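You operate a simulated robot arm through the tools that you are given. There is no shell and no other tool. Be economical: measure what you need, move in short steps, check, and stop when the job is done.

You run a simulated robot arm. Do the job below in one go: nothing can be reset, and whatever is moved stays where it is left.

TASK
Pack the purple tin with the Nut bar and the cup of raisins, slide it shut, put the cup back.

Only the result counts: the job must be done as asked and must still hold three seconds after the hand-in. Knocking over, shifting, dropping, spilling or breaking anything else fails it.

THE ROBOT
A 7-joint arm with a two-finger parallel gripper, fixed in place. Base frame: the origin is at the foot of the arm, x ahead of it, y to its left, z up. Readings come in m, degrees, newtons and seconds.
Its first joint turns from -66.0 to 66.0 degrees. Payload 2.5 kg.
Tool frame: the origin (TCP) lies between the finger pads and is the grasp point; the fingertips stand 0.023 m ahead of it; z points along the fingers, y is the line along which they close. The gripper opens to 0.094 m. The fingers are 0.038 m wide and 0.01 m thick; the gripper's body (0.054 by 0.096 m) begins 0.039 m behind the TCP.
Orientation is that of the tool frame in the base frame, as [roll, pitch, yaw] about the fixed x, y, z axes, in that order (R = Rz(yaw) Ry(pitch) Rx(roll)). With the fingers straight down and closing along the base's y, the tool's x points along the base's -x, its y along +y and its z along -z.

THE INTERFACE
- The arm moves only by the tool step_arm. Its argument "increments" is a list of rows, each a list of 6 numbers: the shift along the tool's x, y, z in units of 30 mm (1.0 is 30 mm), then the turn, a rotation vector about the tool's x, y, z in units of 4 degrees (1.0 is 4 degrees). In form: [[dx, dy, dz, wx, wy, wz], ...]. A call has 1 to 20 rows; each row shifts and turns the commanded pose from where the row before left it, along the tool's axes as they then stand. "jaw" is the opening in per cent of the stroke, from 0 (shut) to 100 (fully open), set as the call begins (left out, the last holds). A call with a number of a shift or a turn outside -1 to 1 is refused whole. Each row takes 0.2 s and may step no farther than 0.05 m and 8.6 degrees from the row before; otherwise, or with a gripper value out of range, the whole call is refused. Where a pose cannot be reached the arm comes as near as it can. A force on the tool above 40 N (or 10 N above the force at the start of the call, whichever is more), or a blocked arm, ends the call early, and 0.2 s more pass. The fingers move at their own pace (about 0.108 m/s each) and stop on an object; they squeeze with about 43 N. The grip force told is the motor's: it shows also when the fingers shut on nothing. Time passes only in rows, and 0.2 s behind the last, so rows that do not move let the fingers close. The reply holds the time, the measured pose of the TCP, the force on the tool along the base axes, the opening and the grip force, in the units named above and with some noise.
- Cameras (640 x 400 px; columns grow to the right, rows downward): "scene" is fixed at [0.1204, -0.4072, 0.5439]; the picture's right is [0.82, -0.57, 0.00], its down [-0.31, -0.46, -0.83] and it looks along [0.47, 0.69, -0.55] (base axes); focal length 328 px, centre (320, 200). "wrist" rides on the gripper at [0.086, 0.016, -0.075] in the tool frame; the picture's right is [-0.18, 0.98, 0.00], its down [-0.58, -0.11, -0.81] and it looks along [-0.79, -0.15, 0.59] (tool axes); focal length 243 px, centre (320, 200). There is no depth. A picture from a camera that has moved, and an enlarged one, comes with that camera's place and axes in the base frame and with its lens.
- camera(camera): a new picture of that camera. It takes no simulated time.
- close_up(camera, box): a new picture of the part [left, top, right, bottom] of that camera's present view, enlarged. It takes no simulated time.
- hand_in(): hands the job in; it is judged then, once.

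Work in short steps. Places have to be worked out from the pictures, the camera data and where the tool is seen: move nearer, look again, correct. Check each grasp and each placing, and mend what went wrong. You have 120 turns and 76 pictures in all, those below and enlarged ones among them. Open the gripper and draw the arm clear of the work before you hand the job in, unless the task says otherwise; then end with one line.

The tools are called after "Emit:" by a JSON object that holds its "name" and its "arguments". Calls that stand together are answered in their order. step_arm: Moves the arm, as the interface text tells. Its arguments: {"type":"object","properties":{"increments":{"type":"array"},"jaw":{"type":"number"}},"required":["increments"]} The other tools are called the same way: camera (camera) takes a picture; close_up (camera, box) takes an enlarged picture of a part of a camera's view; hand_in () hands the job in.

At the start:

```text
clock: 0.0
eef_pos: [0.3298, 0.1209, 0.3235]
tool_rot: [179.9, 0.0, -180.0]
contact_force: [0.7, 0.5, 0.0]
opening: 0.0939
gripper_force: 0.2
```

scene: 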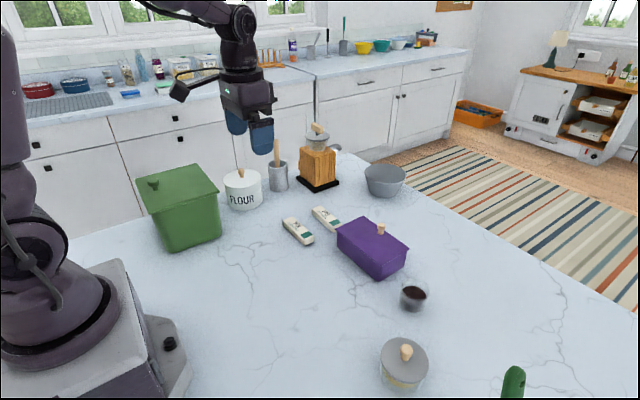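
wrist: 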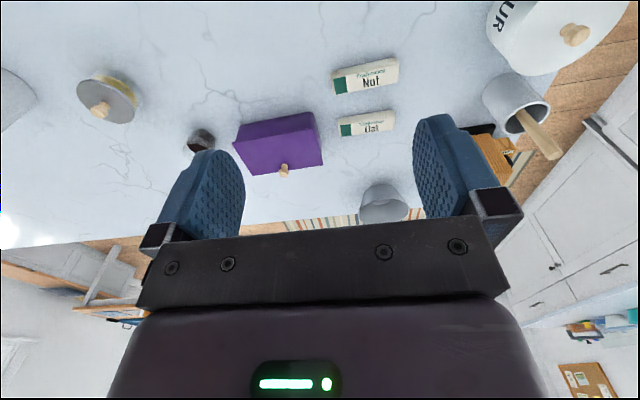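

The purple tin triangulates to about (0.545, 0.0, 0.025), so the table is near z=0 rather than -0.703. I'll look at the tin, bars and cup closely.

Emit:
{"name": "close_up", "arguments": {"camera": "scene", "box": [270, 190, 450, 320]}}

Emit:
{"name": "close_up", "arguments": {"camera": "wrist", "box": [170, 40, 420, 220]}}

```text
3.08 times, centred on (360, 255) of scene
camera zoom: at [0.1204, -0.4072, 0.5439], right [0.82, -0.57, 0.0], down [-0.31, -0.46, -0.83], along [0.47, 0.69, -0.55], focal length 1009 px, centre (197, 31)
```

zoom: 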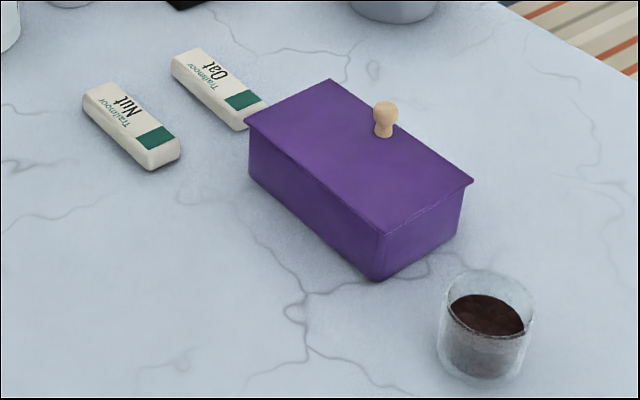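

```text
2.22 times, centred on (295, 130) of wrist
camera zoom: at [0.246, 0.1379, 0.3989], right [0.18, 0.98, 0.0], down [0.58, -0.11, 0.81], along [0.79, -0.15, -0.59], focal length 539 px, centre (376, 356)
```

zoom: 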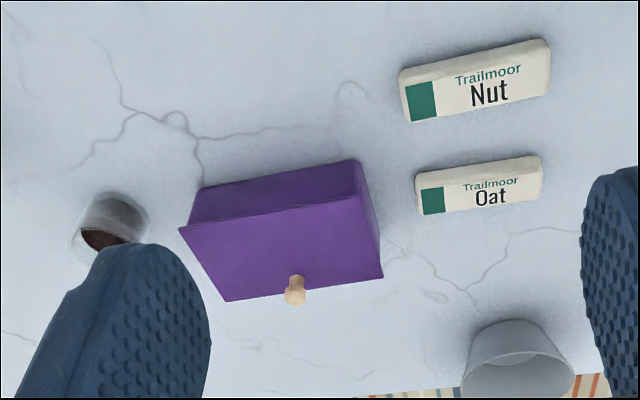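

The table is around z ≈ -0.01 to 0. The tin lid is about 0.09 × 0.15 m, with its knob near the +x edge. I'll bring the wrist camera closer to see the lid mechanism.

Emit:
{"name": "step_arm", "arguments": {"increments": [[-0.75, -1, 1, 0, 0, 0], [-0.75, -1, 1, 0, 0, 0], [-0.75, -1, 1, 0, 0, 0], [-0.75, -1, 1, 0, 0, 0], [0, 0, 0, 0, 0, 0]]}}

Emit:
{"name": "camera", "arguments": {"camera": "wrist"}}

```text
clock: 1.2
eef_pos: [0.4209, 0.0036, 0.2048]
tool_rot: [-179.9, 0.0, 180.0]
contact_force: [0.3, -0.2, -0.6]
opening: 0.0943
gripper_force: 0.1
```

```text
71 pictures are left
camera wrist: at [0.3364, 0.0198, 0.2793], right [0.18, 0.98, 0.0], down [0.58, -0.11, 0.81], along [0.79, -0.15, -0.59], focal length 243 px, centre (320, 200)
```

wrist: 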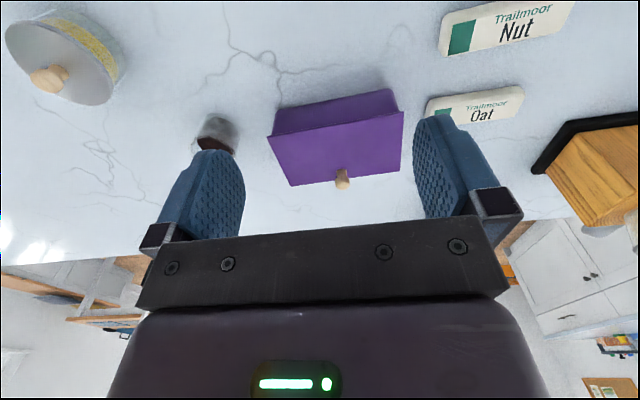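

Emit:
{"name": "close_up", "arguments": {"camera": "wrist", "box": [250, 70, 430, 200]}}

Emit:
{"name": "close_up", "arguments": {"camera": "scene", "box": [330, 205, 420, 285]}}

```text
3.08 times, centred on (340, 135) of wrist
camera zoom: at [0.3364, 0.0198, 0.2793], right [0.18, 0.98, 0.0], down [0.58, -0.11, 0.81], along [0.79, -0.15, -0.59], focal length 746 px, centre (258, 400)
```

zoom: 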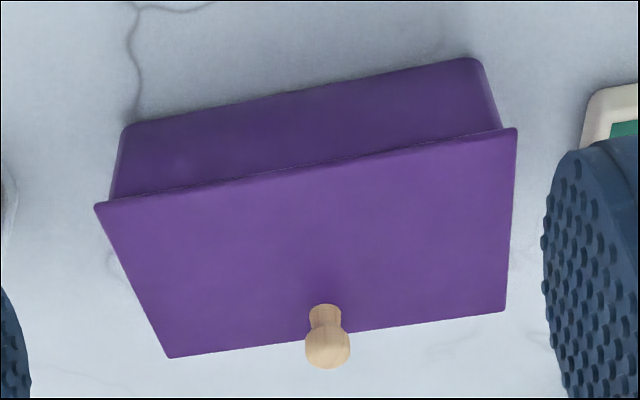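

```text
5.00 times, centred on (375, 245) of scene
camera zoom: at [0.1204, -0.4072, 0.5439], right [0.82, -0.57, 0.0], down [-0.31, -0.46, -0.83], along [0.47, 0.69, -0.55], focal length 1639 px, centre (45, -25)
```

zoom: 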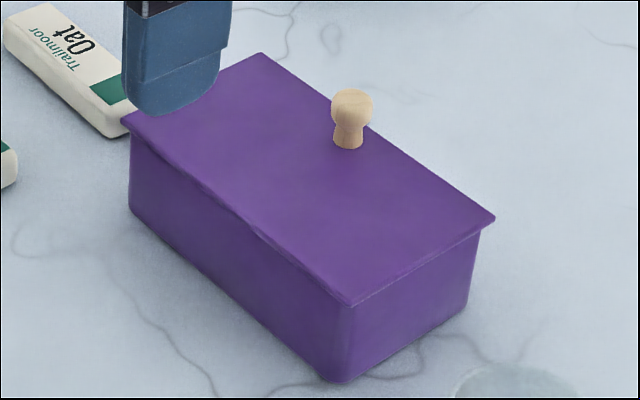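

The knob head triangulates to (0.570, 0.004, 0.081), and both cameras agree. I'll move above it, which also tests the reach.

Emit:
{"name": "step_arm", "arguments": {"increments": [[-1, 0, 0.4, 0, 0, 0], [-1, 0, 0.4, 0, 0, 0], [-1, 0, 0.4, 0, 0, 0], [-1, 0, 0.4, 0, 0, 0], [-0.97, 0, 0.4, 0, 0, 0], [0, 0, 0, 0, 0, 0]]}}

Emit:
{"name": "camera", "arguments": {"camera": "wrist"}}

Emit:
{"name": "camera", "arguments": {"camera": "scene"}}

```text
clock: 2.6
eef_pos: [0.5695, 0.0019, 0.1434]
tool_rot: [-179.9, 0.0, -180.0]
contact_force: [-0.6, -0.3, -0.2]
opening: 0.0941
gripper_force: 0.1
```

```text
68 pictures are left
camera wrist: at [0.4846, 0.0193, 0.2194], right [0.18, 0.98, 0.0], down [0.58, -0.11, 0.81], along [0.79, -0.15, -0.59], focal length 243 px, centre (320, 200)
```

wrist: 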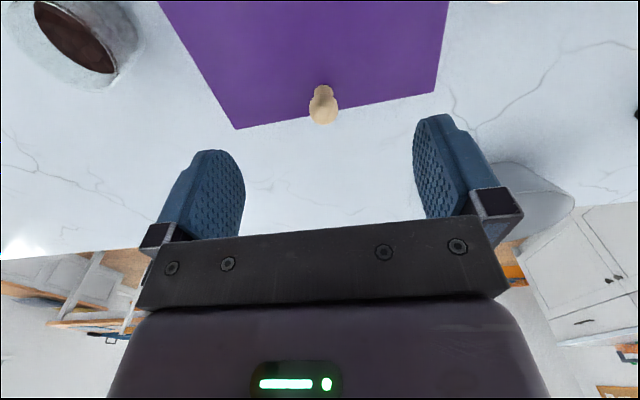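

```text
67 pictures are left
```

scene: 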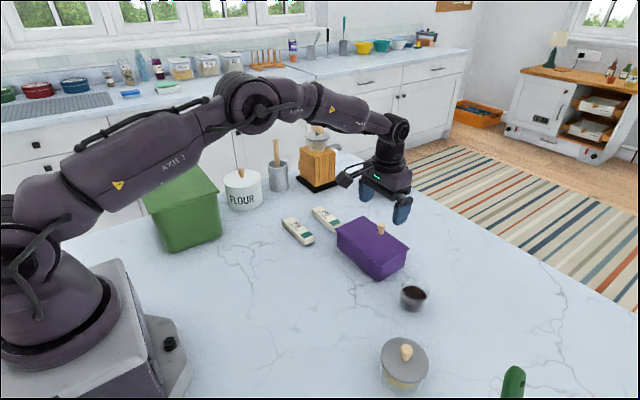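

Reach is fine, and the knob is confirmed at (0.571, 0.004). I'll descend so the tips are at about 0.069 and close on the knob.

Emit:
{"name": "step_arm", "arguments": {"increments": [[0, 0.07, 0.6, 0, 0, 0], [-0.04, 0, 0.6, 0, 0, 0], [0, 0, 0.5, 0, 0, 0], [0, 0, 0, 0, 0, 0]]}}

Emit:
{"name": "camera", "arguments": {"camera": "wrist"}}

```text
clock: 3.6
eef_pos: [0.5707, 0.005, 0.0934]
tool_rot: [-179.9, 0.0, 179.9]
contact_force: [1.1, -0.1, 0.4]
opening: 0.0939
gripper_force: 0.1
```

```text
66 pictures are left
camera wrist: at [0.4868, 0.0223, 0.1679], right [0.18, 0.98, 0.0], down [0.58, -0.11, 0.81], along [0.79, -0.15, -0.59], focal length 243 px, centre (320, 200)
```

wrist: 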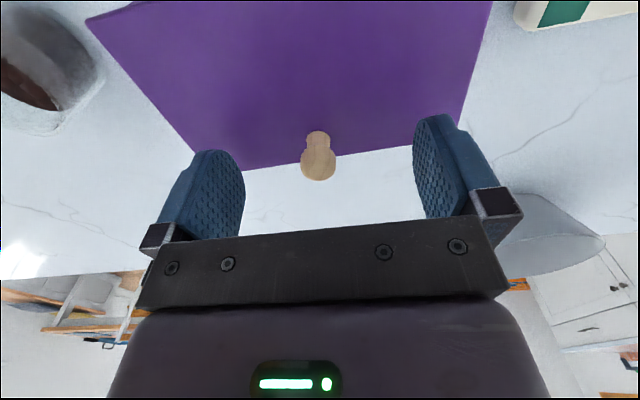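

The knob sits between the pads, so I'll close on it.

Emit:
{"name": "step_arm", "arguments": {"increments": [[0, 0, 0, 0, 0, 0], [0, 0, 0, 0, 0, 0], [0, 0, 0, 0, 0, 0]], "jaw": 0}}

Emit:
{"name": "close_up", "arguments": {"camera": "scene", "box": [330, 205, 420, 285]}}

```text
clock: 4.4
eef_pos: [0.5718, 0.006, 0.0936]
tool_rot: [180.0, 0.0, -180.0]
contact_force: [-0.7, -2.4, 1.5]
opening: 0.017
gripper_force: 43.1
```

```text
5.00 times, centred on (375, 245) of scene
camera zoom: at [0.1204, -0.4072, 0.5439], right [0.82, -0.57, 0.0], down [-0.31, -0.46, -0.83], along [0.47, 0.69, -0.55], focal length 1639 px, centre (45, -25)
```

zoom: 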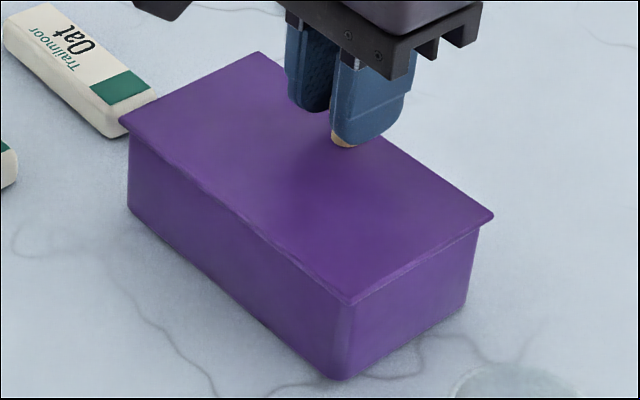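

The grip holds, with an opening of 0.017. I'll test the slide with a small 6 mm pull toward +x and see whether the lid or the whole tin moves.

Emit:
{"name": "step_arm", "arguments": {"increments": [[-0.1, 0, 0, 0, 0, 0], [-0.1, 0, 0, 0, 0, 0], [0, 0, 0, 0, 0, 0]]}}

Emit:
{"name": "close_up", "arguments": {"camera": "scene", "box": [330, 205, 420, 285]}}

```text
clock: 5.2
eef_pos: [0.5777, 0.0047, 0.0935]
tool_rot: [180.0, 0.0, -180.0]
contact_force: [-0.7, 1.2, 1.0]
opening: 0.0168
gripper_force: 42.7
```

```text
5.00 times, centred on (375, 245) of scene
camera zoom: at [0.1204, -0.4072, 0.5439], right [0.82, -0.57, 0.0], down [-0.31, -0.46, -0.83], along [0.47, 0.69, -0.55], focal length 1639 px, centre (45, -25)
```

zoom: 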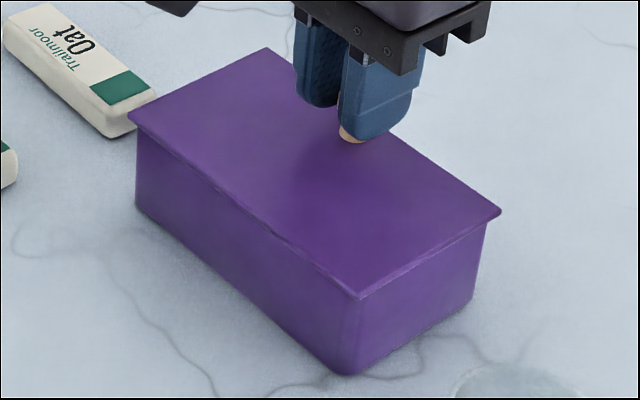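

The whole tin moved 6 mm, so +x is the closed stop. I'll slide it back and a bit further toward -x.

Emit:
{"name": "step_arm", "arguments": {"increments": [[0.1, 0, 0, 0, 0, 0], [0.1, 0, 0, 0, 0, 0], [0.1, 0, 0, 0, 0, 0], [0.1, 0, 0, 0, 0, 0], [0, 0, 0, 0, 0, 0]]}}

Emit:
{"name": "close_up", "arguments": {"camera": "scene", "box": [330, 205, 420, 285]}}

```text
clock: 6.4
eef_pos: [0.5648, 0.0025, 0.0935]
tool_rot: [179.9, 0.0, 180.0]
contact_force: [0.0, -0.2, 0.0]
opening: 0.0168
gripper_force: 43.0
```

```text
5.00 times, centred on (375, 245) of scene
camera zoom: at [0.1204, -0.4072, 0.5439], right [0.82, -0.57, 0.0], down [-0.31, -0.46, -0.83], along [0.47, 0.69, -0.55], focal length 1639 px, centre (45, -25)
```

zoom: 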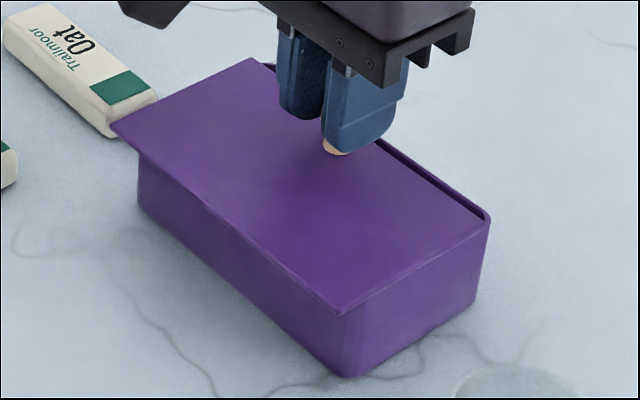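

The lid slides toward -x and the tin stays put. I'll continue opening.

Emit:
{"name": "step_arm", "arguments": {"increments": [[0.25, 0, 0, 0, 0, 0], [0.25, 0, 0, 0, 0, 0], [0.25, 0, 0, 0, 0, 0], [0.25, 0, 0, 0, 0, 0], [0.25, 0, 0, 0, 0, 0], [0.25, 0, 0, 0, 0, 0], [0, 0, 0, 0, 0, 0]]}}

Emit:
{"name": "close_up", "arguments": {"camera": "scene", "box": [300, 195, 420, 285]}}

```text
clock: 8.0
eef_pos: [0.5192, 0.0046, 0.0941]
tool_rot: [179.9, 0.1, -180.0]
contact_force: [-0.1, -1.3, -0.6]
opening: 0.0167
gripper_force: 43.0
```

```text
4.44 times, centred on (360, 240) of scene
camera zoom: at [0.1204, -0.4072, 0.5439], right [0.82, -0.57, 0.0], down [-0.31, -0.46, -0.83], along [0.47, 0.69, -0.55], focal length 1457 px, centre (142, 22)
```

zoom: 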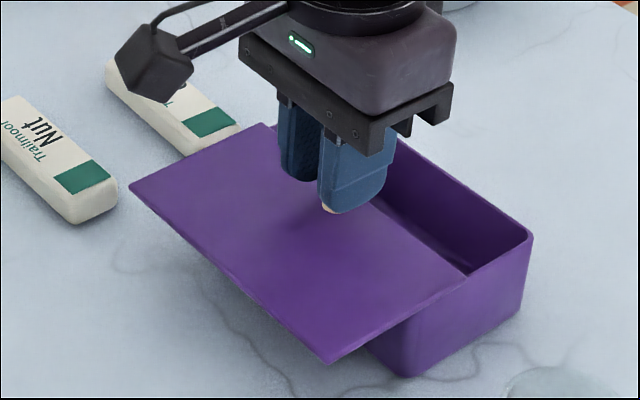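

It's about 58 mm open and still sliding cleanly. I'll go another 20 mm, gently.

Emit:
{"name": "step_arm", "arguments": {"increments": [[0.17, 0, 0, 0, 0, 0], [0.17, 0, 0, 0, 0, 0], [0.17, 0, 0, 0, 0, 0], [0.15, 0, 0, 0, 0, 0], [0, 0, 0, 0, 0, 0]]}}

Emit:
{"name": "close_up", "arguments": {"camera": "scene", "box": [300, 195, 420, 285]}}

```text
clock: 9.2
eef_pos: [0.4999, 0.0035, 0.0925]
tool_rot: [180.0, 0.0, -180.0]
contact_force: [-0.9, 2.1, 3.4]
opening: 0.0168
gripper_force: 42.9
```

```text
4.44 times, centred on (360, 240) of scene
camera zoom: at [0.1204, -0.4072, 0.5439], right [0.82, -0.57, 0.0], down [-0.31, -0.46, -0.83], along [0.47, 0.69, -0.55], focal length 1457 px, centre (142, 22)
```

zoom: 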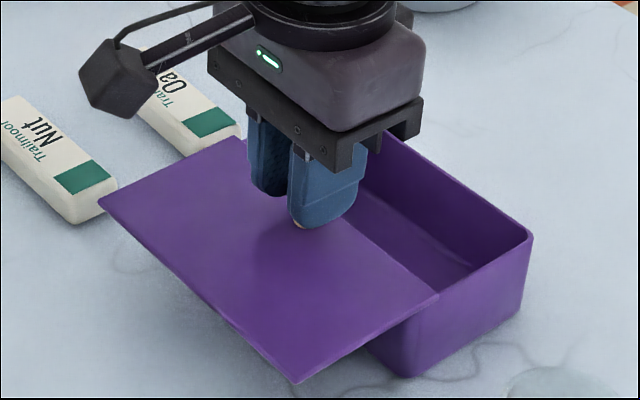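

The opening is now about 65 mm wide with about 14 mm of lid still engaged. I'll release the knob in place and check that the lid stays.

Emit:
{"name": "step_arm", "arguments": {"increments": [[0, 0, 0, 0, 0, 0], [0, 0, 0, 0, 0, 0]], "jaw": 60}}

Emit:
{"name": "close_up", "arguments": {"camera": "scene", "box": [300, 195, 420, 285]}}

```text
clock: 9.8
eef_pos: [0.5001, 0.0025, 0.0933]
tool_rot: [-180.0, 0.0, -180.0]
contact_force: [-0.7, 0.1, 0.2]
opening: 0.0563
gripper_force: 0.0
```

```text
4.44 times, centred on (360, 240) of scene
camera zoom: at [0.1204, -0.4072, 0.5439], right [0.82, -0.57, 0.0], down [-0.31, -0.46, -0.83], along [0.47, 0.69, -0.55], focal length 1457 px, centre (142, 22)
```

zoom: 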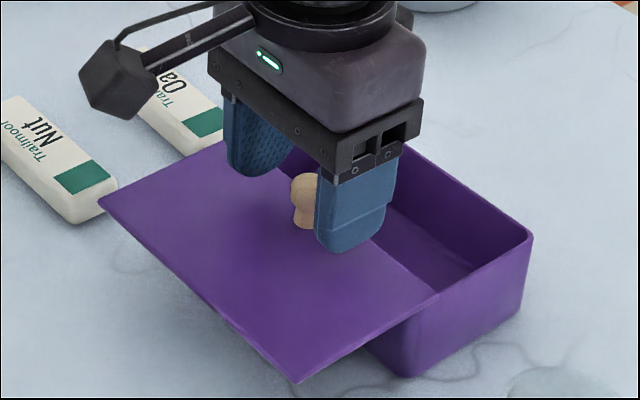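

The lid is stable. I'll rise and move over to view the Nut bar.

Emit:
{"name": "step_arm", "arguments": {"increments": [[0, 0, -1, 0, 0, 0], [0, 0, -1, 0, 0, 0], [0, 0, -1, 0, 0, 0], [0.7, 1, -0.1, 0, 0, 0], [0.7, 1, -0.1, 0, 0, 0], [0.7, 1, -0.1, 0, 0, 0], [0.7, 1, -0.1, 0, 0, 0], [0.7, 1, 0, 0, 0, 0], [0, 0, 0, 0, 0, 0]], "jaw": 100}}

Emit:
{"name": "camera", "arguments": {"camera": "wrist"}}

Emit:
{"name": "camera", "arguments": {"camera": "scene"}}

```text
clock: 11.8
eef_pos: [0.3946, 0.1539, 0.1927]
tool_rot: [180.0, 0.0, 180.0]
contact_force: [0.3, 0.1, 0.5]
opening: 0.094
gripper_force: 0.0
```

```text
59 pictures are left
camera wrist: at [0.3102, 0.1709, 0.2682], right [0.18, 0.98, 0.0], down [0.58, -0.11, 0.81], along [0.79, -0.15, -0.59], focal length 243 px, centre (320, 200)
```

wrist: 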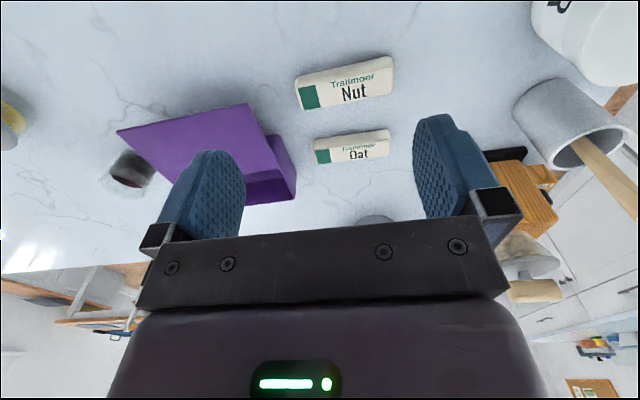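

```text
58 pictures are left
```

scene: 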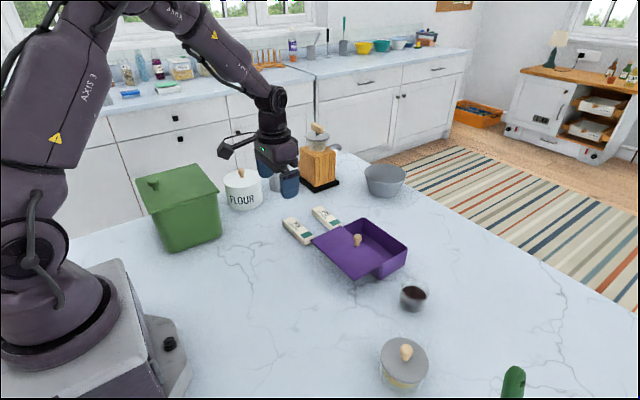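

I'll take an enlarged view of the bars.

Emit:
{"name": "close_up", "arguments": {"camera": "wrist", "box": [270, 40, 430, 180]}}

Emit:
{"name": "close_up", "arguments": {"camera": "scene", "box": [270, 190, 430, 310]}}

```text
2.86 times, centred on (350, 110) of wrist
camera zoom: at [0.3102, 0.1709, 0.2682], right [0.18, 0.98, 0.0], down [0.58, -0.11, 0.81], along [0.79, -0.15, -0.59], focal length 693 px, centre (234, 457)
```

zoom: 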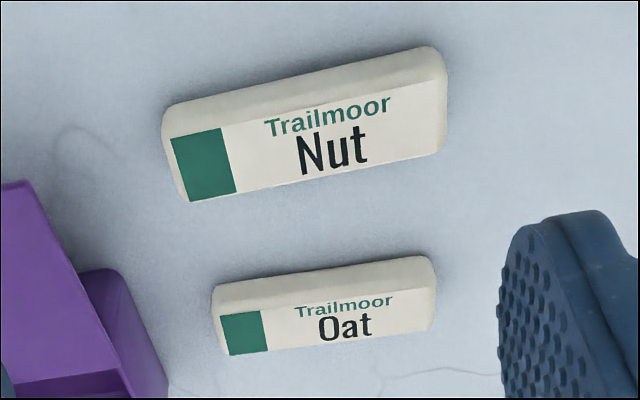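

```text
3.33 times, centred on (350, 250) of scene
camera zoom: at [0.1204, -0.4072, 0.5439], right [0.82, -0.57, 0.0], down [-0.31, -0.46, -0.83], along [0.47, 0.69, -0.55], focal length 1093 px, centre (220, 33)
```

zoom: 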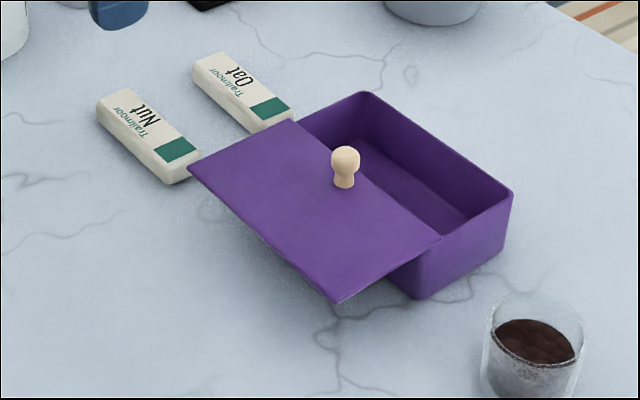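

The Nut bar's top spans about x 0.437–0.463 and y 0.123–0.221, aligned with y and with its top near z≈0.025. I'll turn the gripper 90° so it closes along x, with the camera on the +y side.

Emit:
{"name": "step_arm", "arguments": {"increments": [[0, 0, 0, 0, 0, 1], [0, 0, 0, 0, 0, 1], [0, 0, 0, 0, 0, 1], [0, 0, 0, 0, 0, 1], [0, 0, 0, 0, 0, 1], [0, 0, 0, 0, 0, 1], [0, 0, 0, 0, 0, 1], [0, 0, 0, 0, 0, 1], [0, 0, 0, 0, 0, 1], [0, 0, 0, 0, 0, 1], [0, 0, 0, 0, 0, 1], [0, 0, 0, 0, 0, 1], [0, 0, 0, 0, 0, 1], [0, 0, 0, 0, 0, 1], [0, 0, 0, 0, 0, 1], [0, 0, 0, 0, 0, 1], [0, 0, 0, 0, 0, 1], [0, 0, 0, 0, 0, 1], [0, 0, 0, 0, 0, 1], [0, 0, 0, 0, 0, 1]], "jaw": 65}}

Emit:
{"name": "step_arm", "arguments": {"increments": [[0, 0, 0, 0, 0, 1], [0, 0, 0, 0, 0, 1], [0, 0, 0, 0, 0, 0.5], [0.8, 0.9, 0.5, 0, 0, 0], [0.75, 0.95, 0.5, 0, 0, 0], [0, 0, 0, 0, 0, 0]]}}

Emit:
{"name": "camera", "arguments": {"camera": "wrist"}}

Emit:
{"name": "camera", "arguments": {"camera": "scene"}}

```text
clock: 16.0
eef_pos: [0.395, 0.152, 0.1956]
tool_rot: [180.0, 0.0, 100.0]
contact_force: [-0.9, -0.6, -0.5]
opening: 0.061
gripper_force: 0.1
```

```text
clock: 17.4
eef_pos: [0.4518, 0.1981, 0.1631]
tool_rot: [-180.0, 0.1, 90.0]
contact_force: [-0.4, 0.3, 0.7]
opening: 0.0611
gripper_force: 0.1
```

```text
55 pictures are left
camera wrist: at [0.4694, 0.2862, 0.2399], right [0.98, -0.18, 0.0], down [-0.11, -0.58, 0.81], along [-0.15, -0.79, -0.59], focal length 243 px, centre (320, 200)
```

wrist: 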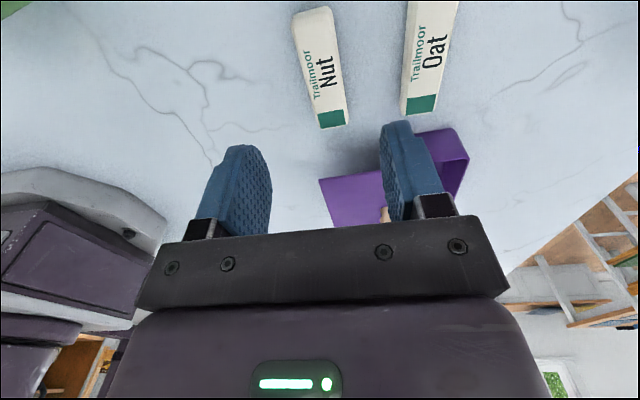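

```text
54 pictures are left
```

scene: 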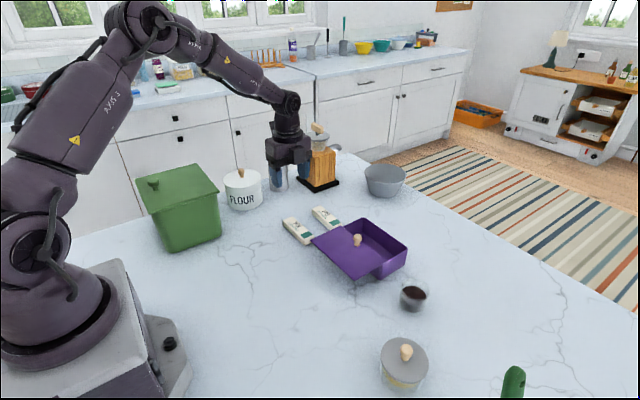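

I'll descend to z≈0.09 and look again to refine the alignment before grasping.

Emit:
{"name": "step_arm", "arguments": {"increments": [[0, 0, 0.8, 0, 0, 0], [0, 0, 0.8, 0, 0, 0], [0, 0, 0.8, 0, 0, 0], [0, 0, 0, 0, 0, 0]]}}

Emit:
{"name": "camera", "arguments": {"camera": "wrist"}}

```text
clock: 18.4
eef_pos: [0.4494, 0.1998, 0.0928]
tool_rot: [-180.0, 0.1, 90.0]
contact_force: [-0.1, -0.1, -0.3]
opening: 0.0611
gripper_force: 0.1
```

```text
53 pictures are left
camera wrist: at [0.4682, 0.2874, 0.1674], right [0.98, -0.18, 0.0], down [-0.11, -0.58, 0.81], along [-0.15, -0.79, -0.59], focal length 243 px, centre (320, 200)
```

wrist: 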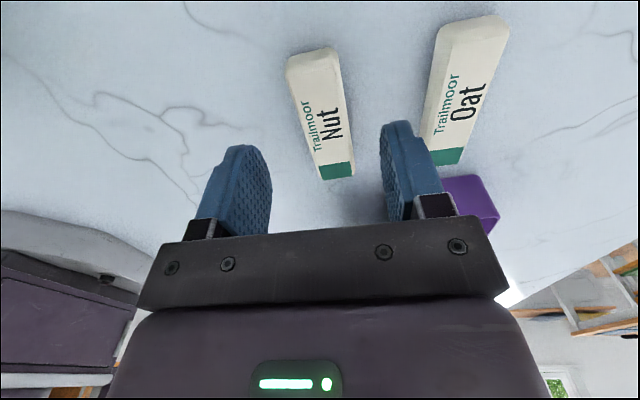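

The bar is centred at (0.453, 0.176), and I grip near its +y part at y≈0.203. I'll descend to TCP z≈0.034 and close.

Emit:
{"name": "step_arm", "arguments": {"increments": [[0.13, 0.08, 0.5, 0, 0, 0], [0, 0, 0.5, 0, 0, 0], [0, 0, 0.5, 0, 0, 0], [0, 0, 0.4, 0, 0, 0], [0, 0, 0, 0, 0, 0]]}}

Emit:
{"name": "camera", "arguments": {"camera": "wrist"}}

Emit:
{"name": "close_up", "arguments": {"camera": "scene", "box": [260, 180, 380, 270]}}

```text
clock: 19.6
eef_pos: [0.4527, 0.2034, 0.0368]
tool_rot: [179.9, 0.0, 90.0]
contact_force: [-0.5, 0.1, -0.5]
opening: 0.061
gripper_force: 0.0
```

```text
52 pictures are left
camera wrist: at [0.4699, 0.2914, 0.1107], right [0.98, -0.18, 0.0], down [-0.11, -0.58, 0.81], along [-0.15, -0.79, -0.59], focal length 243 px, centre (320, 200)
```

wrist: 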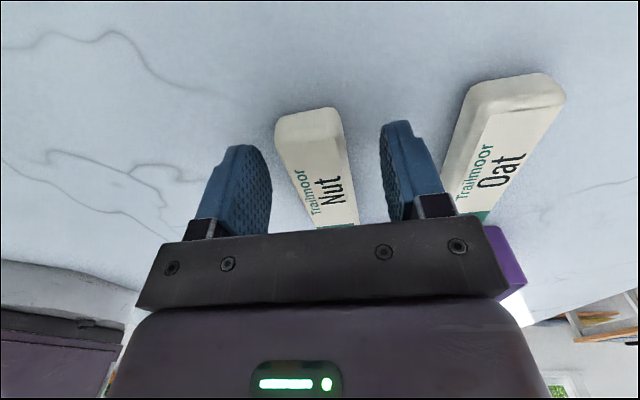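

```text
4.44 times, centred on (320, 225) of scene
camera zoom: at [0.1204, -0.4072, 0.5439], right [0.82, -0.57, 0.0], down [-0.31, -0.46, -0.83], along [0.47, 0.69, -0.55], focal length 1457 px, centre (320, 89)
```

zoom: 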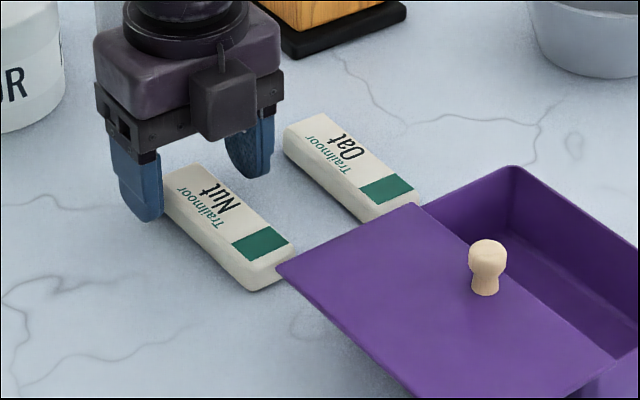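

The fingers straddle the Nut bar and clear the Oat bar. I'll close on it now.

Emit:
{"name": "step_arm", "arguments": {"increments": [[0, 0, 0, 0, 0, 0], [0, 0, 0, 0, 0, 0], [0, 0, 0, 0, 0, 0]], "jaw": 0}}

Emit:
{"name": "step_arm", "arguments": {"increments": [[0, 0, -0.5, 0, 0, 0], [0, 0, -1, 0, 0, 0], [0, 0, -1, 0, 0, 0], [0, 0, -1, 0, 0, 0], [0, 0, 0, 0, 0, 0]]}}

Emit:
{"name": "close_up", "arguments": {"camera": "scene", "box": [240, 130, 400, 250]}}

Emit:
{"name": "camera", "arguments": {"camera": "wrist"}}

```text
clock: 20.4
eef_pos: [0.4525, 0.2042, 0.0344]
tool_rot: [-180.0, 0.0, 90.0]
contact_force: [0.2, -0.6, 0.4]
opening: 0.0324
gripper_force: 43.0
```

```text
clock: 21.6
eef_pos: [0.4527, 0.2033, 0.1401]
tool_rot: [-179.9, 0.0, 90.0]
contact_force: [0.3, -0.3, -0.8]
opening: 0.0328
gripper_force: 42.9
```

```text
3.33 times, centred on (320, 190) of scene
camera zoom: at [0.1204, -0.4072, 0.5439], right [0.82, -0.57, 0.0], down [-0.31, -0.46, -0.83], along [0.47, 0.69, -0.55], focal length 1093 px, centre (320, 233)
```

zoom: 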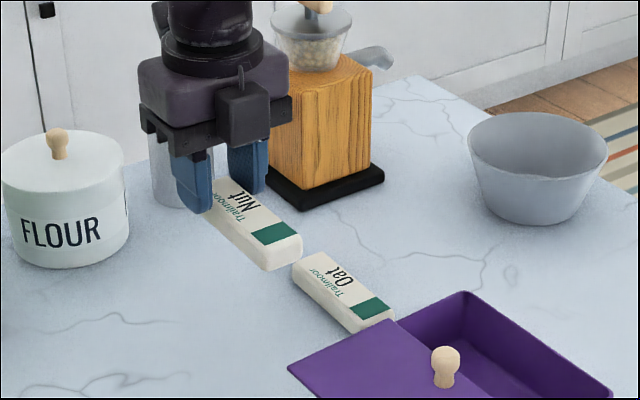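

```text
49 pictures are left
camera wrist: at [0.47, 0.2901, 0.2151], right [0.98, -0.18, 0.0], down [-0.11, -0.58, 0.81], along [-0.15, -0.79, -0.59], focal length 243 px, centre (320, 200)
```

wrist: 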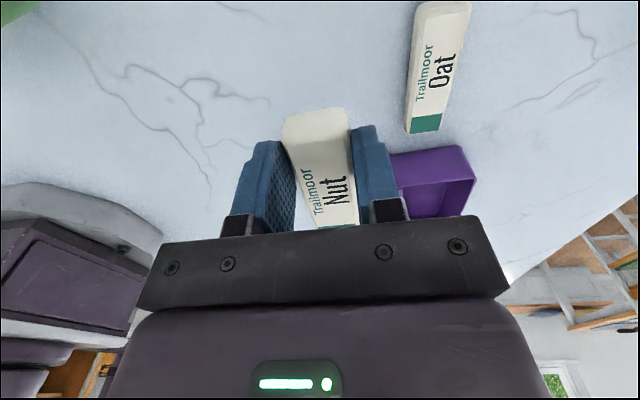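

The bar is held level, width 0.0325. I'll carry it over the tin opening at z≈0.14 and look.

Emit:
{"name": "step_arm", "arguments": {"increments": [[-0.87, 0.56, 0, 0, 0, 0], [-0.87, 0.56, 0, 0, 0, 0], [-0.87, 0.56, 0, 0, 0, 0], [-0.87, 0.56, 0, 0, 0, 0], [-0.87, 0.56, 0, 0, 0, 0], [-0.87, 0.56, 0, 0, 0, 0], [0, 0, 0, 0, 0, 0]]}}

Emit:
{"name": "camera", "arguments": {"camera": "wrist"}}

Emit:
{"name": "close_up", "arguments": {"camera": "scene", "box": [300, 165, 440, 285]}}

```text
clock: 23.2
eef_pos: [0.5543, 0.0474, 0.1386]
tool_rot: [180.0, 0.0, 90.0]
contact_force: [-0.5, -0.1, -0.7]
opening: 0.033
gripper_force: 43.1
```

```text
48 pictures are left
camera wrist: at [0.5729, 0.1342, 0.2146], right [0.98, -0.18, 0.0], down [-0.11, -0.58, 0.81], along [-0.15, -0.79, -0.59], focal length 243 px, centre (320, 200)
```

wrist: 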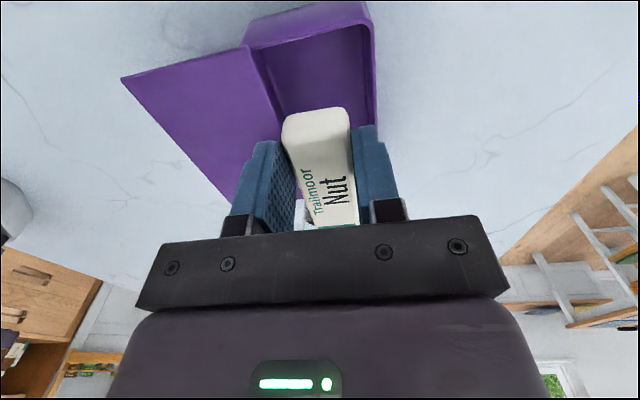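

```text
3.33 times, centred on (370, 225) of scene
camera zoom: at [0.1204, -0.4072, 0.5439], right [0.82, -0.57, 0.0], down [-0.31, -0.46, -0.83], along [0.47, 0.69, -0.55], focal length 1093 px, centre (153, 117)
```

zoom: 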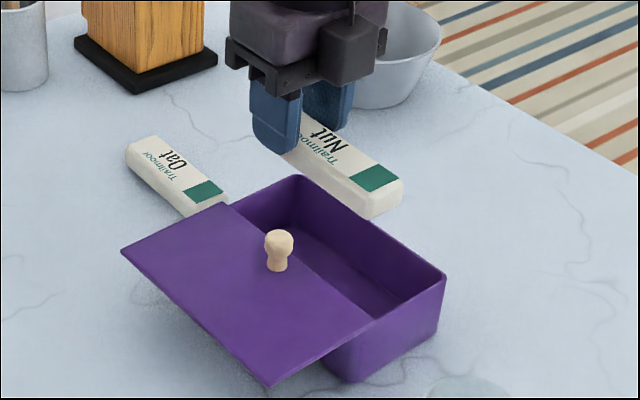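

The opening spans x 0.521–0.588 and the +y wall is at y≈0.077. The bar at x=0.554 with its +y end at 0.070 fits, so I'll descend partway and check.

Emit:
{"name": "step_arm", "arguments": {"increments": [[0, 0, 0.5, 0, 0, 0], [0, 0, 0.5, 0, 0, 0], [0, 0, 0.5, 0, 0, 0], [0, 0, 0.4, 0, 0, 0], [0, 0, 0, 0, 0, 0]]}}

Emit:
{"name": "camera", "arguments": {"camera": "wrist"}}

Emit:
{"name": "close_up", "arguments": {"camera": "scene", "box": [300, 185, 420, 285]}}

```text
clock: 24.4
eef_pos: [0.5545, 0.0477, 0.082]
tool_rot: [-180.0, 0.0, 90.0]
contact_force: [-0.1, 1.3, -0.7]
opening: 0.0325
gripper_force: 42.8
```

```text
46 pictures are left
camera wrist: at [0.572, 0.134, 0.1576], right [0.98, -0.18, 0.0], down [-0.11, -0.58, 0.81], along [-0.15, -0.79, -0.59], focal length 243 px, centre (320, 200)
```

wrist: 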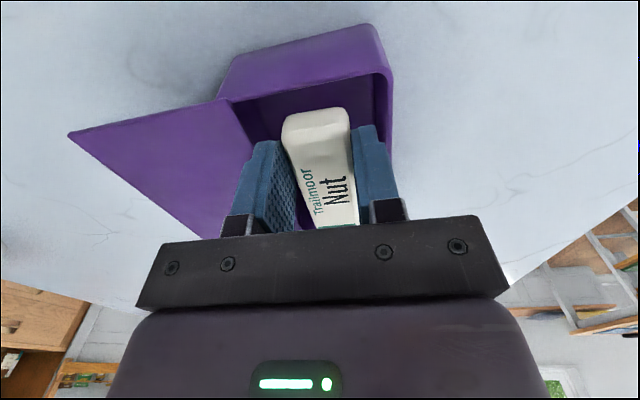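

```text
4.00 times, centred on (360, 235) of scene
camera zoom: at [0.1204, -0.4072, 0.5439], right [0.82, -0.57, 0.0], down [-0.31, -0.46, -0.83], along [0.47, 0.69, -0.55], focal length 1311 px, centre (160, 60)
```

zoom: 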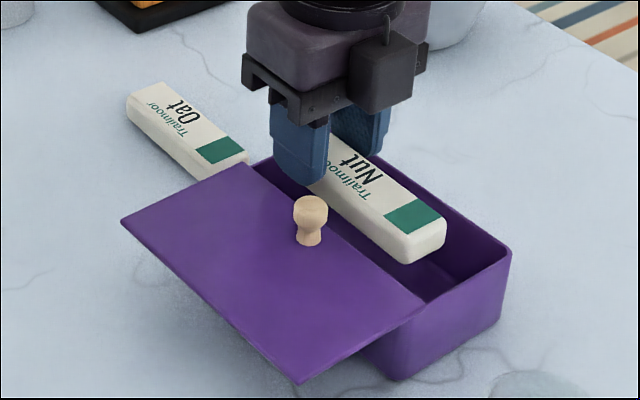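

Clear on all sides, so I'll descend the remaining ~38 mm.

Emit:
{"name": "step_arm", "arguments": {"increments": [[0, 0, 0.4, 0, 0, 0], [0, 0, 0.4, 0, 0, 0], [0, 0, 0.4, 0, 0, 0], [0, 0, 0, 0, 0, 0]]}}

Emit:
{"name": "close_up", "arguments": {"camera": "scene", "box": [300, 185, 420, 285]}}

```text
clock: 25.4
eef_pos: [0.5544, 0.0475, 0.0475]
tool_rot: [-179.9, 0.0, 89.9]
contact_force: [0.1, 0.3, 0.2]
opening: 0.0327
gripper_force: 42.9
```

```text
4.00 times, centred on (360, 235) of scene
camera zoom: at [0.1204, -0.4072, 0.5439], right [0.82, -0.57, 0.0], down [-0.31, -0.46, -0.83], along [0.47, 0.69, -0.55], focal length 1311 px, centre (160, 60)
```

zoom: 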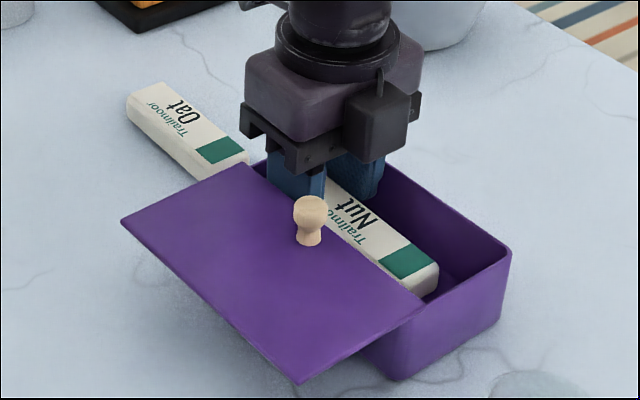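

I'll lower 6 mm more and release with a small opening (about 4 mm per side).

Emit:
{"name": "step_arm", "arguments": {"increments": [[0, 0, 0.2, 0, 0, 0], [0, 0, 0, 0, 0, 0]]}}

Emit:
{"name": "step_arm", "arguments": {"increments": [[0, 0, 0, 0, 0, 0], [0, 0, 0, 0, 0, 0]], "jaw": 43}}

Emit:
{"name": "step_arm", "arguments": {"increments": [[0, 0, -0.5, 0, 0, 0], [0, 0, -1, 0, 0, 0], [0, 0, -1, 0, 0, 0], [0, 0, -1, 0, 0, 0], [0, 0, 0, 0, 0, 0]]}}

Emit:
{"name": "close_up", "arguments": {"camera": "scene", "box": [300, 185, 420, 285]}}

Emit:
{"name": "camera", "arguments": {"camera": "wrist"}}

```text
clock: 26.0
eef_pos: [0.5536, 0.0472, 0.042]
tool_rot: [180.0, 0.0, 90.0]
contact_force: [-0.3, -0.5, 0.6]
opening: 0.0325
gripper_force: 43.5
```

```text
clock: 26.6
eef_pos: [0.5546, 0.0471, 0.0414]
tool_rot: [-179.9, 0.0, 90.0]
contact_force: [-0.4, 0.1, 0.4]
opening: 0.0404
gripper_force: 0.1
```

```text
clock: 27.8
eef_pos: [0.5553, 0.0476, 0.1466]
tool_rot: [180.0, -0.1, 90.1]
contact_force: [-0.4, 0.1, 0.5]
opening: 0.0401
gripper_force: 0.1
```

```text
4.00 times, centred on (360, 235) of scene
camera zoom: at [0.1204, -0.4072, 0.5439], right [0.82, -0.57, 0.0], down [-0.31, -0.46, -0.83], along [0.47, 0.69, -0.55], focal length 1311 px, centre (160, 60)
```

zoom: 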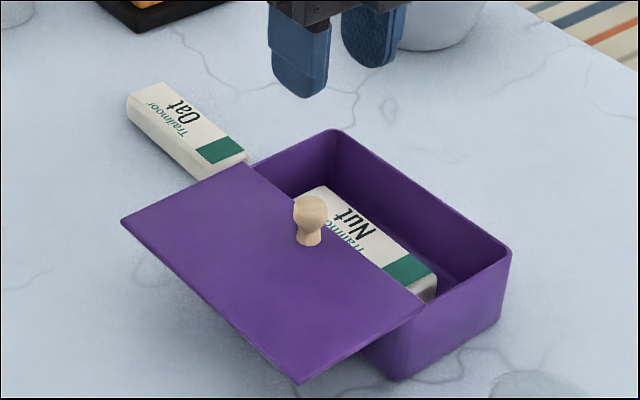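

```text
42 pictures are left
camera wrist: at [0.5716, 0.135, 0.2212], right [0.98, -0.18, 0.0], down [-0.11, -0.58, 0.81], along [-0.15, -0.79, -0.59], focal length 243 px, centre (320, 200)
```

wrist: 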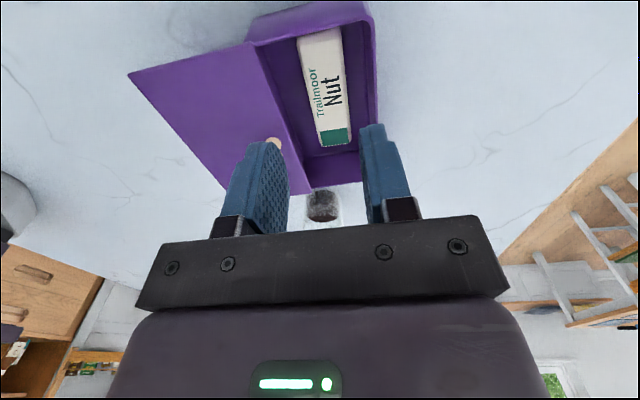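

The Nut bar lies flat inside the tin. Next is the cup, and I'll look at it and at the gripper's shape (the box on its side) to plan the grasp.

Emit:
{"name": "close_up", "arguments": {"camera": "scene", "box": [310, 110, 430, 210]}}

Emit:
{"name": "close_up", "arguments": {"camera": "scene", "box": [370, 260, 450, 330]}}

```text
4.00 times, centred on (370, 160) of scene
camera zoom: at [0.1204, -0.4072, 0.5439], right [0.82, -0.57, 0.0], down [-0.31, -0.46, -0.83], along [0.47, 0.69, -0.55], focal length 1311 px, centre (120, 360)
```

zoom: 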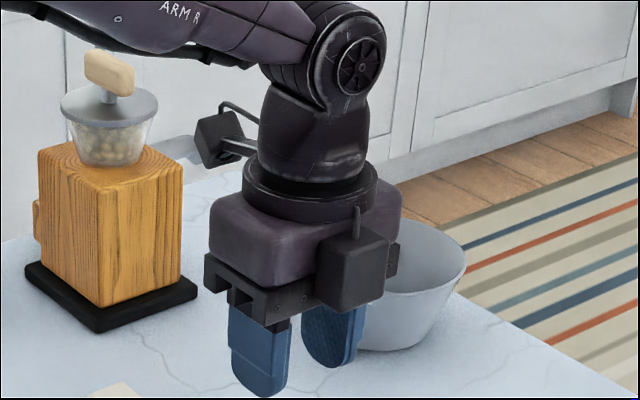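

```text
5.71 times, centred on (410, 295) of scene
camera zoom: at [0.1204, -0.4072, 0.5439], right [0.82, -0.57, 0.0], down [-0.31, -0.46, -0.83], along [0.47, 0.69, -0.55], focal length 1873 px, centre (-194, -343)
```

zoom: 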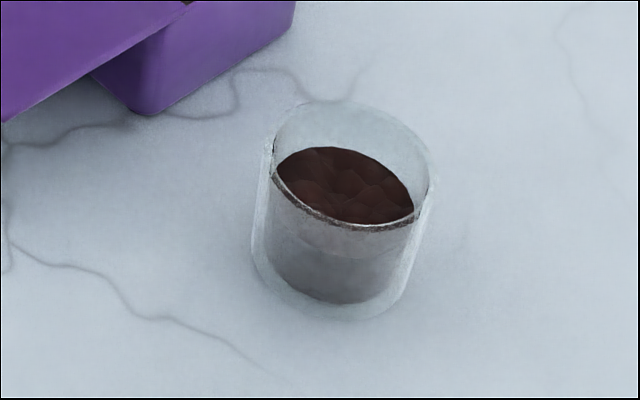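

The cup is a cylinder about 56 mm in diameter and 50 mm tall, centred near (0.517, -0.155). I plan to grasp it with the tool tilted about 56° from the -y side, then tip back past vertical so the mouth faces +y over the tin. First comes a dry run of the pour tilt (-64°) at a safe height.

Emit:
{"name": "step_arm", "arguments": {"increments": [[0, 0, -1, 0, 0, 0], [0, 0, -0.8, 0, 0, 0], [0, 0, 0, 0, -1, 0], [0, 0, 0, 0, -1, 0], [0, 0, 0, 0, -1, 0], [0, 0, 0, 0, -1, 0], [0, 0, 0, 0, -1, 0], [0, 0, 0, 0, -1, 0], [0, 0, 0, 0, -1, 0], [0, 0, 0, 0, -1, 0], [0, 0, 0, 0, -1, 0], [0, 0, 0, 0, -1, 0], [0, 0, 0, 0, -1, 0], [0, 0, 0, 0, -1, 0], [0, 0, 0, 0, -1, 0], [0, 0, 0, 0, -1, 0], [0, 0, 0, 0, -1, 0], [0, 0, 0, 0, -1, 0], [0, 0, 0, 0, 0, 0]]}}

Emit:
{"name": "camera", "arguments": {"camera": "scene"}}

```text
clock: 31.8
eef_pos: [0.556, 0.0463, 0.2014]
tool_rot: [179.8, 64.1, 90.0]
contact_force: [0.8, 0.2, 0.1]
opening: 0.0401
gripper_force: 0.1
```

```text
39 pictures are left
```

scene: 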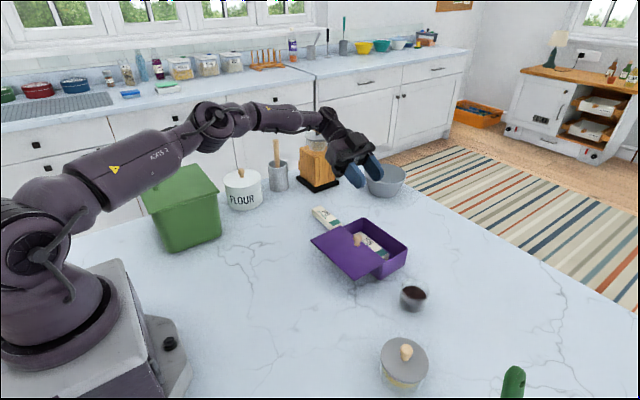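

The pour pose is reachable. There's a tall green object near (0.53, -0.35) that could conflict with the -y approach, so I'll tilt partway back so the wrist camera looks along -y at it.

Emit:
{"name": "step_arm", "arguments": {"increments": [[0, 0, 0, 0, 1, 0], [0, 0, 0, 0, 1, 0], [0, 0, 0, 0, 1, 0], [0, 0, 0, 0, 1, 0], [0, 0, 0, 0, 1, 0], [0, 0, 0, 0, 1, 0], [0, 0, 0, 0, 1, 0], [0, 0, 0, 0, 1, 0], [0, 0, 0, 0, 1, 0], [0, 0, 0, 0, 1, 0], [0, 0, 0, 0, 1, 0], [0, 0, 0, 0, 0, 0]], "jaw": 90}}

Emit:
{"name": "camera", "arguments": {"camera": "wrist"}}

```text
clock: 34.4
eef_pos: [0.5546, 0.0469, 0.2017]
tool_rot: [-180.0, 19.9, 90.0]
contact_force: [0.0, 0.6, -1.1]
opening: 0.0845
gripper_force: 0.0
```

```text
38 pictures are left
camera wrist: at [0.5718, 0.1545, 0.2426], right [0.98, -0.17, 0.06], down [-0.11, -0.27, 0.96], along [-0.15, -0.95, -0.29], focal length 243 px, centre (320, 200)
```

wrist: 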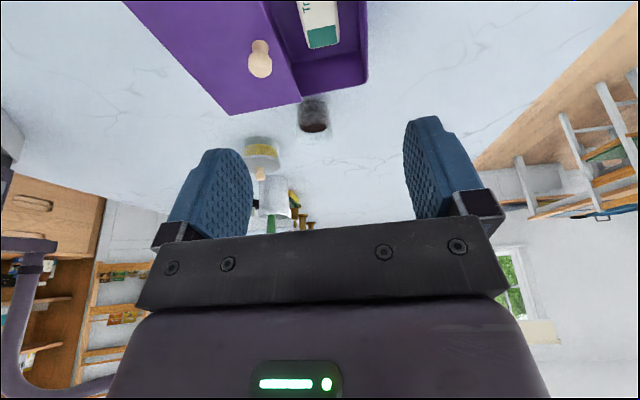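

Emit:
{"name": "close_up", "arguments": {"camera": "wrist", "box": [230, 80, 360, 240]}}

```text
2.50 times, centred on (295, 160) of wrist
camera zoom: at [0.5718, 0.1545, 0.2426], right [0.98, -0.17, 0.06], down [-0.11, -0.27, 0.96], along [-0.15, -0.95, -0.29], focal length 606 px, centre (382, 300)
```

zoom: 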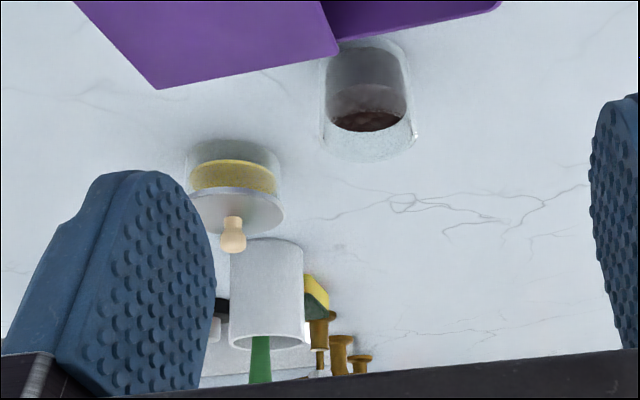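

The -y side near the cup is free: the jar is near (0.41, -0.235) and the utensil holder near (0.37, -0.39), both at smaller x. I'll level the tool and move to the -y side of the cup at a safe height.

Emit:
{"name": "step_arm", "arguments": {"increments": [[0, 0, 0, 0, 1, 0], [0, 0, 0, 0, 1, 0], [0, 0, 0, 0, 1, 0], [0, 0, 0, 0, 1, 0], [0, 0, 0, 0, 1, 0], [-0.97, -0.128, 0.19, 0, 0, 0], [-0.97, -0.128, 0.19, 0, 0, 0], [-0.97, -0.128, 0.19, 0, 0, 0], [-0.97, -0.128, 0.19, 0, 0, 0], [-0.97, -0.128, 0.19, 0, 0, 0], [-0.97, -0.128, 0.19, 0, 0, 0], [-0.97, -0.128, 0.19, 0, 0, 0], [-0.97, -0.128, 0.19, 0, 0, 0], [-0.97, -0.128, 0.19, 0, 0, 0], [0, 0, 0, 0, 0, 0]]}}

Emit:
{"name": "step_arm", "arguments": {"increments": [[0, 0, 0, 0, 1, 0], [0, 0, 0, 0, 1, 0], [0, 0, 0, 0, 1, 0], [0, 0, 0, 0, 1, 0], [0, 0, 0, 0, 1, 0], [0, 0, 0, 0, 1, 0], [0, 0, 0, 0, 1, 0], [0, 0, 0, 0, 1, 0], [0, 0, 0, 0, 1, 0], [0, 0, 0, 0, 1, 0], [0, 0, 0, 0, 1, 0], [0, 0, 0, 0, 1, 0], [0, 0, 0, 0, 1, 0], [0, 0, 0, 0, 0, 0]]}}

Emit:
{"name": "camera", "arguments": {"camera": "scene"}}

Emit:
{"name": "camera", "arguments": {"camera": "wrist"}}

```text
clock: 37.6
eef_pos: [0.5204, -0.2147, 0.1481]
tool_rot: [180.0, 0.1, 90.0]
contact_force: [0.0, -1.1, 0.7]
opening: 0.0846
gripper_force: 0.0
```

```text
clock: 40.6
eef_pos: [0.4933, -0.2046, 0.1479]
tool_rot: [180.0, -52.0, 90.0]
contact_force: [0.1, 0.2, -0.1]
opening: 0.0842
gripper_force: 0.1
out of reach, approached as far as the arm can: row 9, 10, 11, 12, 13
```

```text
36 pictures are left
```

scene: 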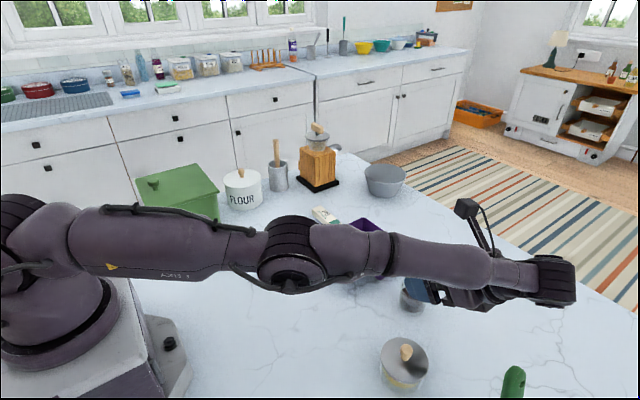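

```text
35 pictures are left
camera wrist: at [0.5112, -0.2091, 0.2633], right [0.98, -0.11, -0.15], down [-0.11, -0.99, 0.04], along [-0.15, -0.02, -0.99], focal length 243 px, centre (320, 200)
```

wrist: 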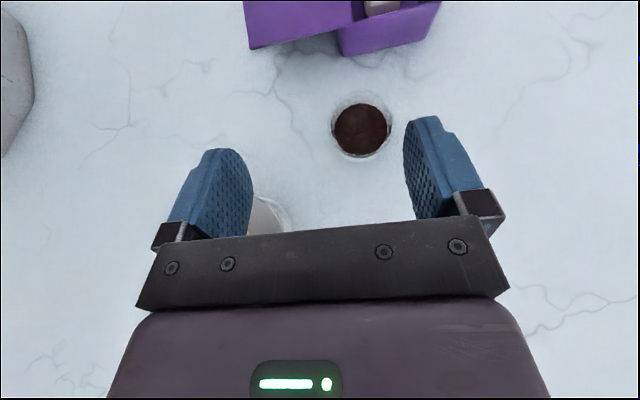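

At this tilt from -y the arm hits its reach limit, so I'll swing the wrist around the vertical axis and approach from the robot's side (+x heading), with the tool still tilted 52°. The jar is only about 0.06 m high there, so it clears.

Emit:
{"name": "step_arm", "arguments": {"increments": [[0, 0, 0, -0.788, 0, 0.616], [0, 0, 0, -0.788, 0, 0.616], [0, 0, 0, -0.788, 0, 0.616], [0, 0, 0, -0.788, 0, 0.616], [0, 0, 0, -0.788, 0, 0.616], [0, 0, 0, -0.788, 0, 0.616], [0, 0, 0, -0.788, 0, 0.616], [0, 0, 0, -0.788, 0, 0.616], [0, 0, 0, -0.788, 0, 0.616], [0, 0, 0, -0.788, 0, 0.616], [0, 0, 0, 0, 0, 0]]}}

Emit:
{"name": "step_arm", "arguments": {"increments": [[0, 0, 0, -0.788, 0, 0.616], [0, 0, 0, -0.788, 0, 0.616], [0, 0, 0, -0.788, 0, 0.616], [0, 0, 0, -0.788, 0, 0.616], [0, 0, 0, -0.788, 0, 0.616], [0, 0, 0, -0.788, 0, 0.616], [0, 0, 0, -0.788, 0, 0.616], [0, 0, 0, -0.788, 0, 0.616], [0, 0, 0, -0.788, 0, 0.616], [0, 0, 0, -0.788, 0, 0.616], [0, 0, 0, -0.788, 0, 0.616], [0, 0, 0, -0.788, 0, 0.616], [0, 0, 0, -0.394, 0, 0.308], [0, 0, 0, 0, 0, 0]]}}

Emit:
{"name": "camera", "arguments": {"camera": "scene"}}

```text
clock: 43.0
eef_pos: [0.4935, -0.2037, 0.1481]
tool_rot: [180.0, -51.9, 50.0]
contact_force: [-0.7, 0.0, 0.4]
opening: 0.0845
gripper_force: 0.0
```

```text
clock: 46.0
eef_pos: [0.4932, -0.2053, 0.1481]
tool_rot: [179.9, -52.0, 0.1]
contact_force: [-0.3, -0.6, 0.1]
opening: 0.0846
gripper_force: 0.1
```

```text
34 pictures are left
```

scene: 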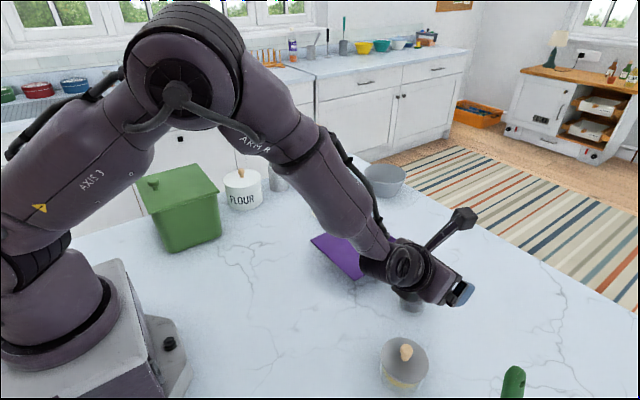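

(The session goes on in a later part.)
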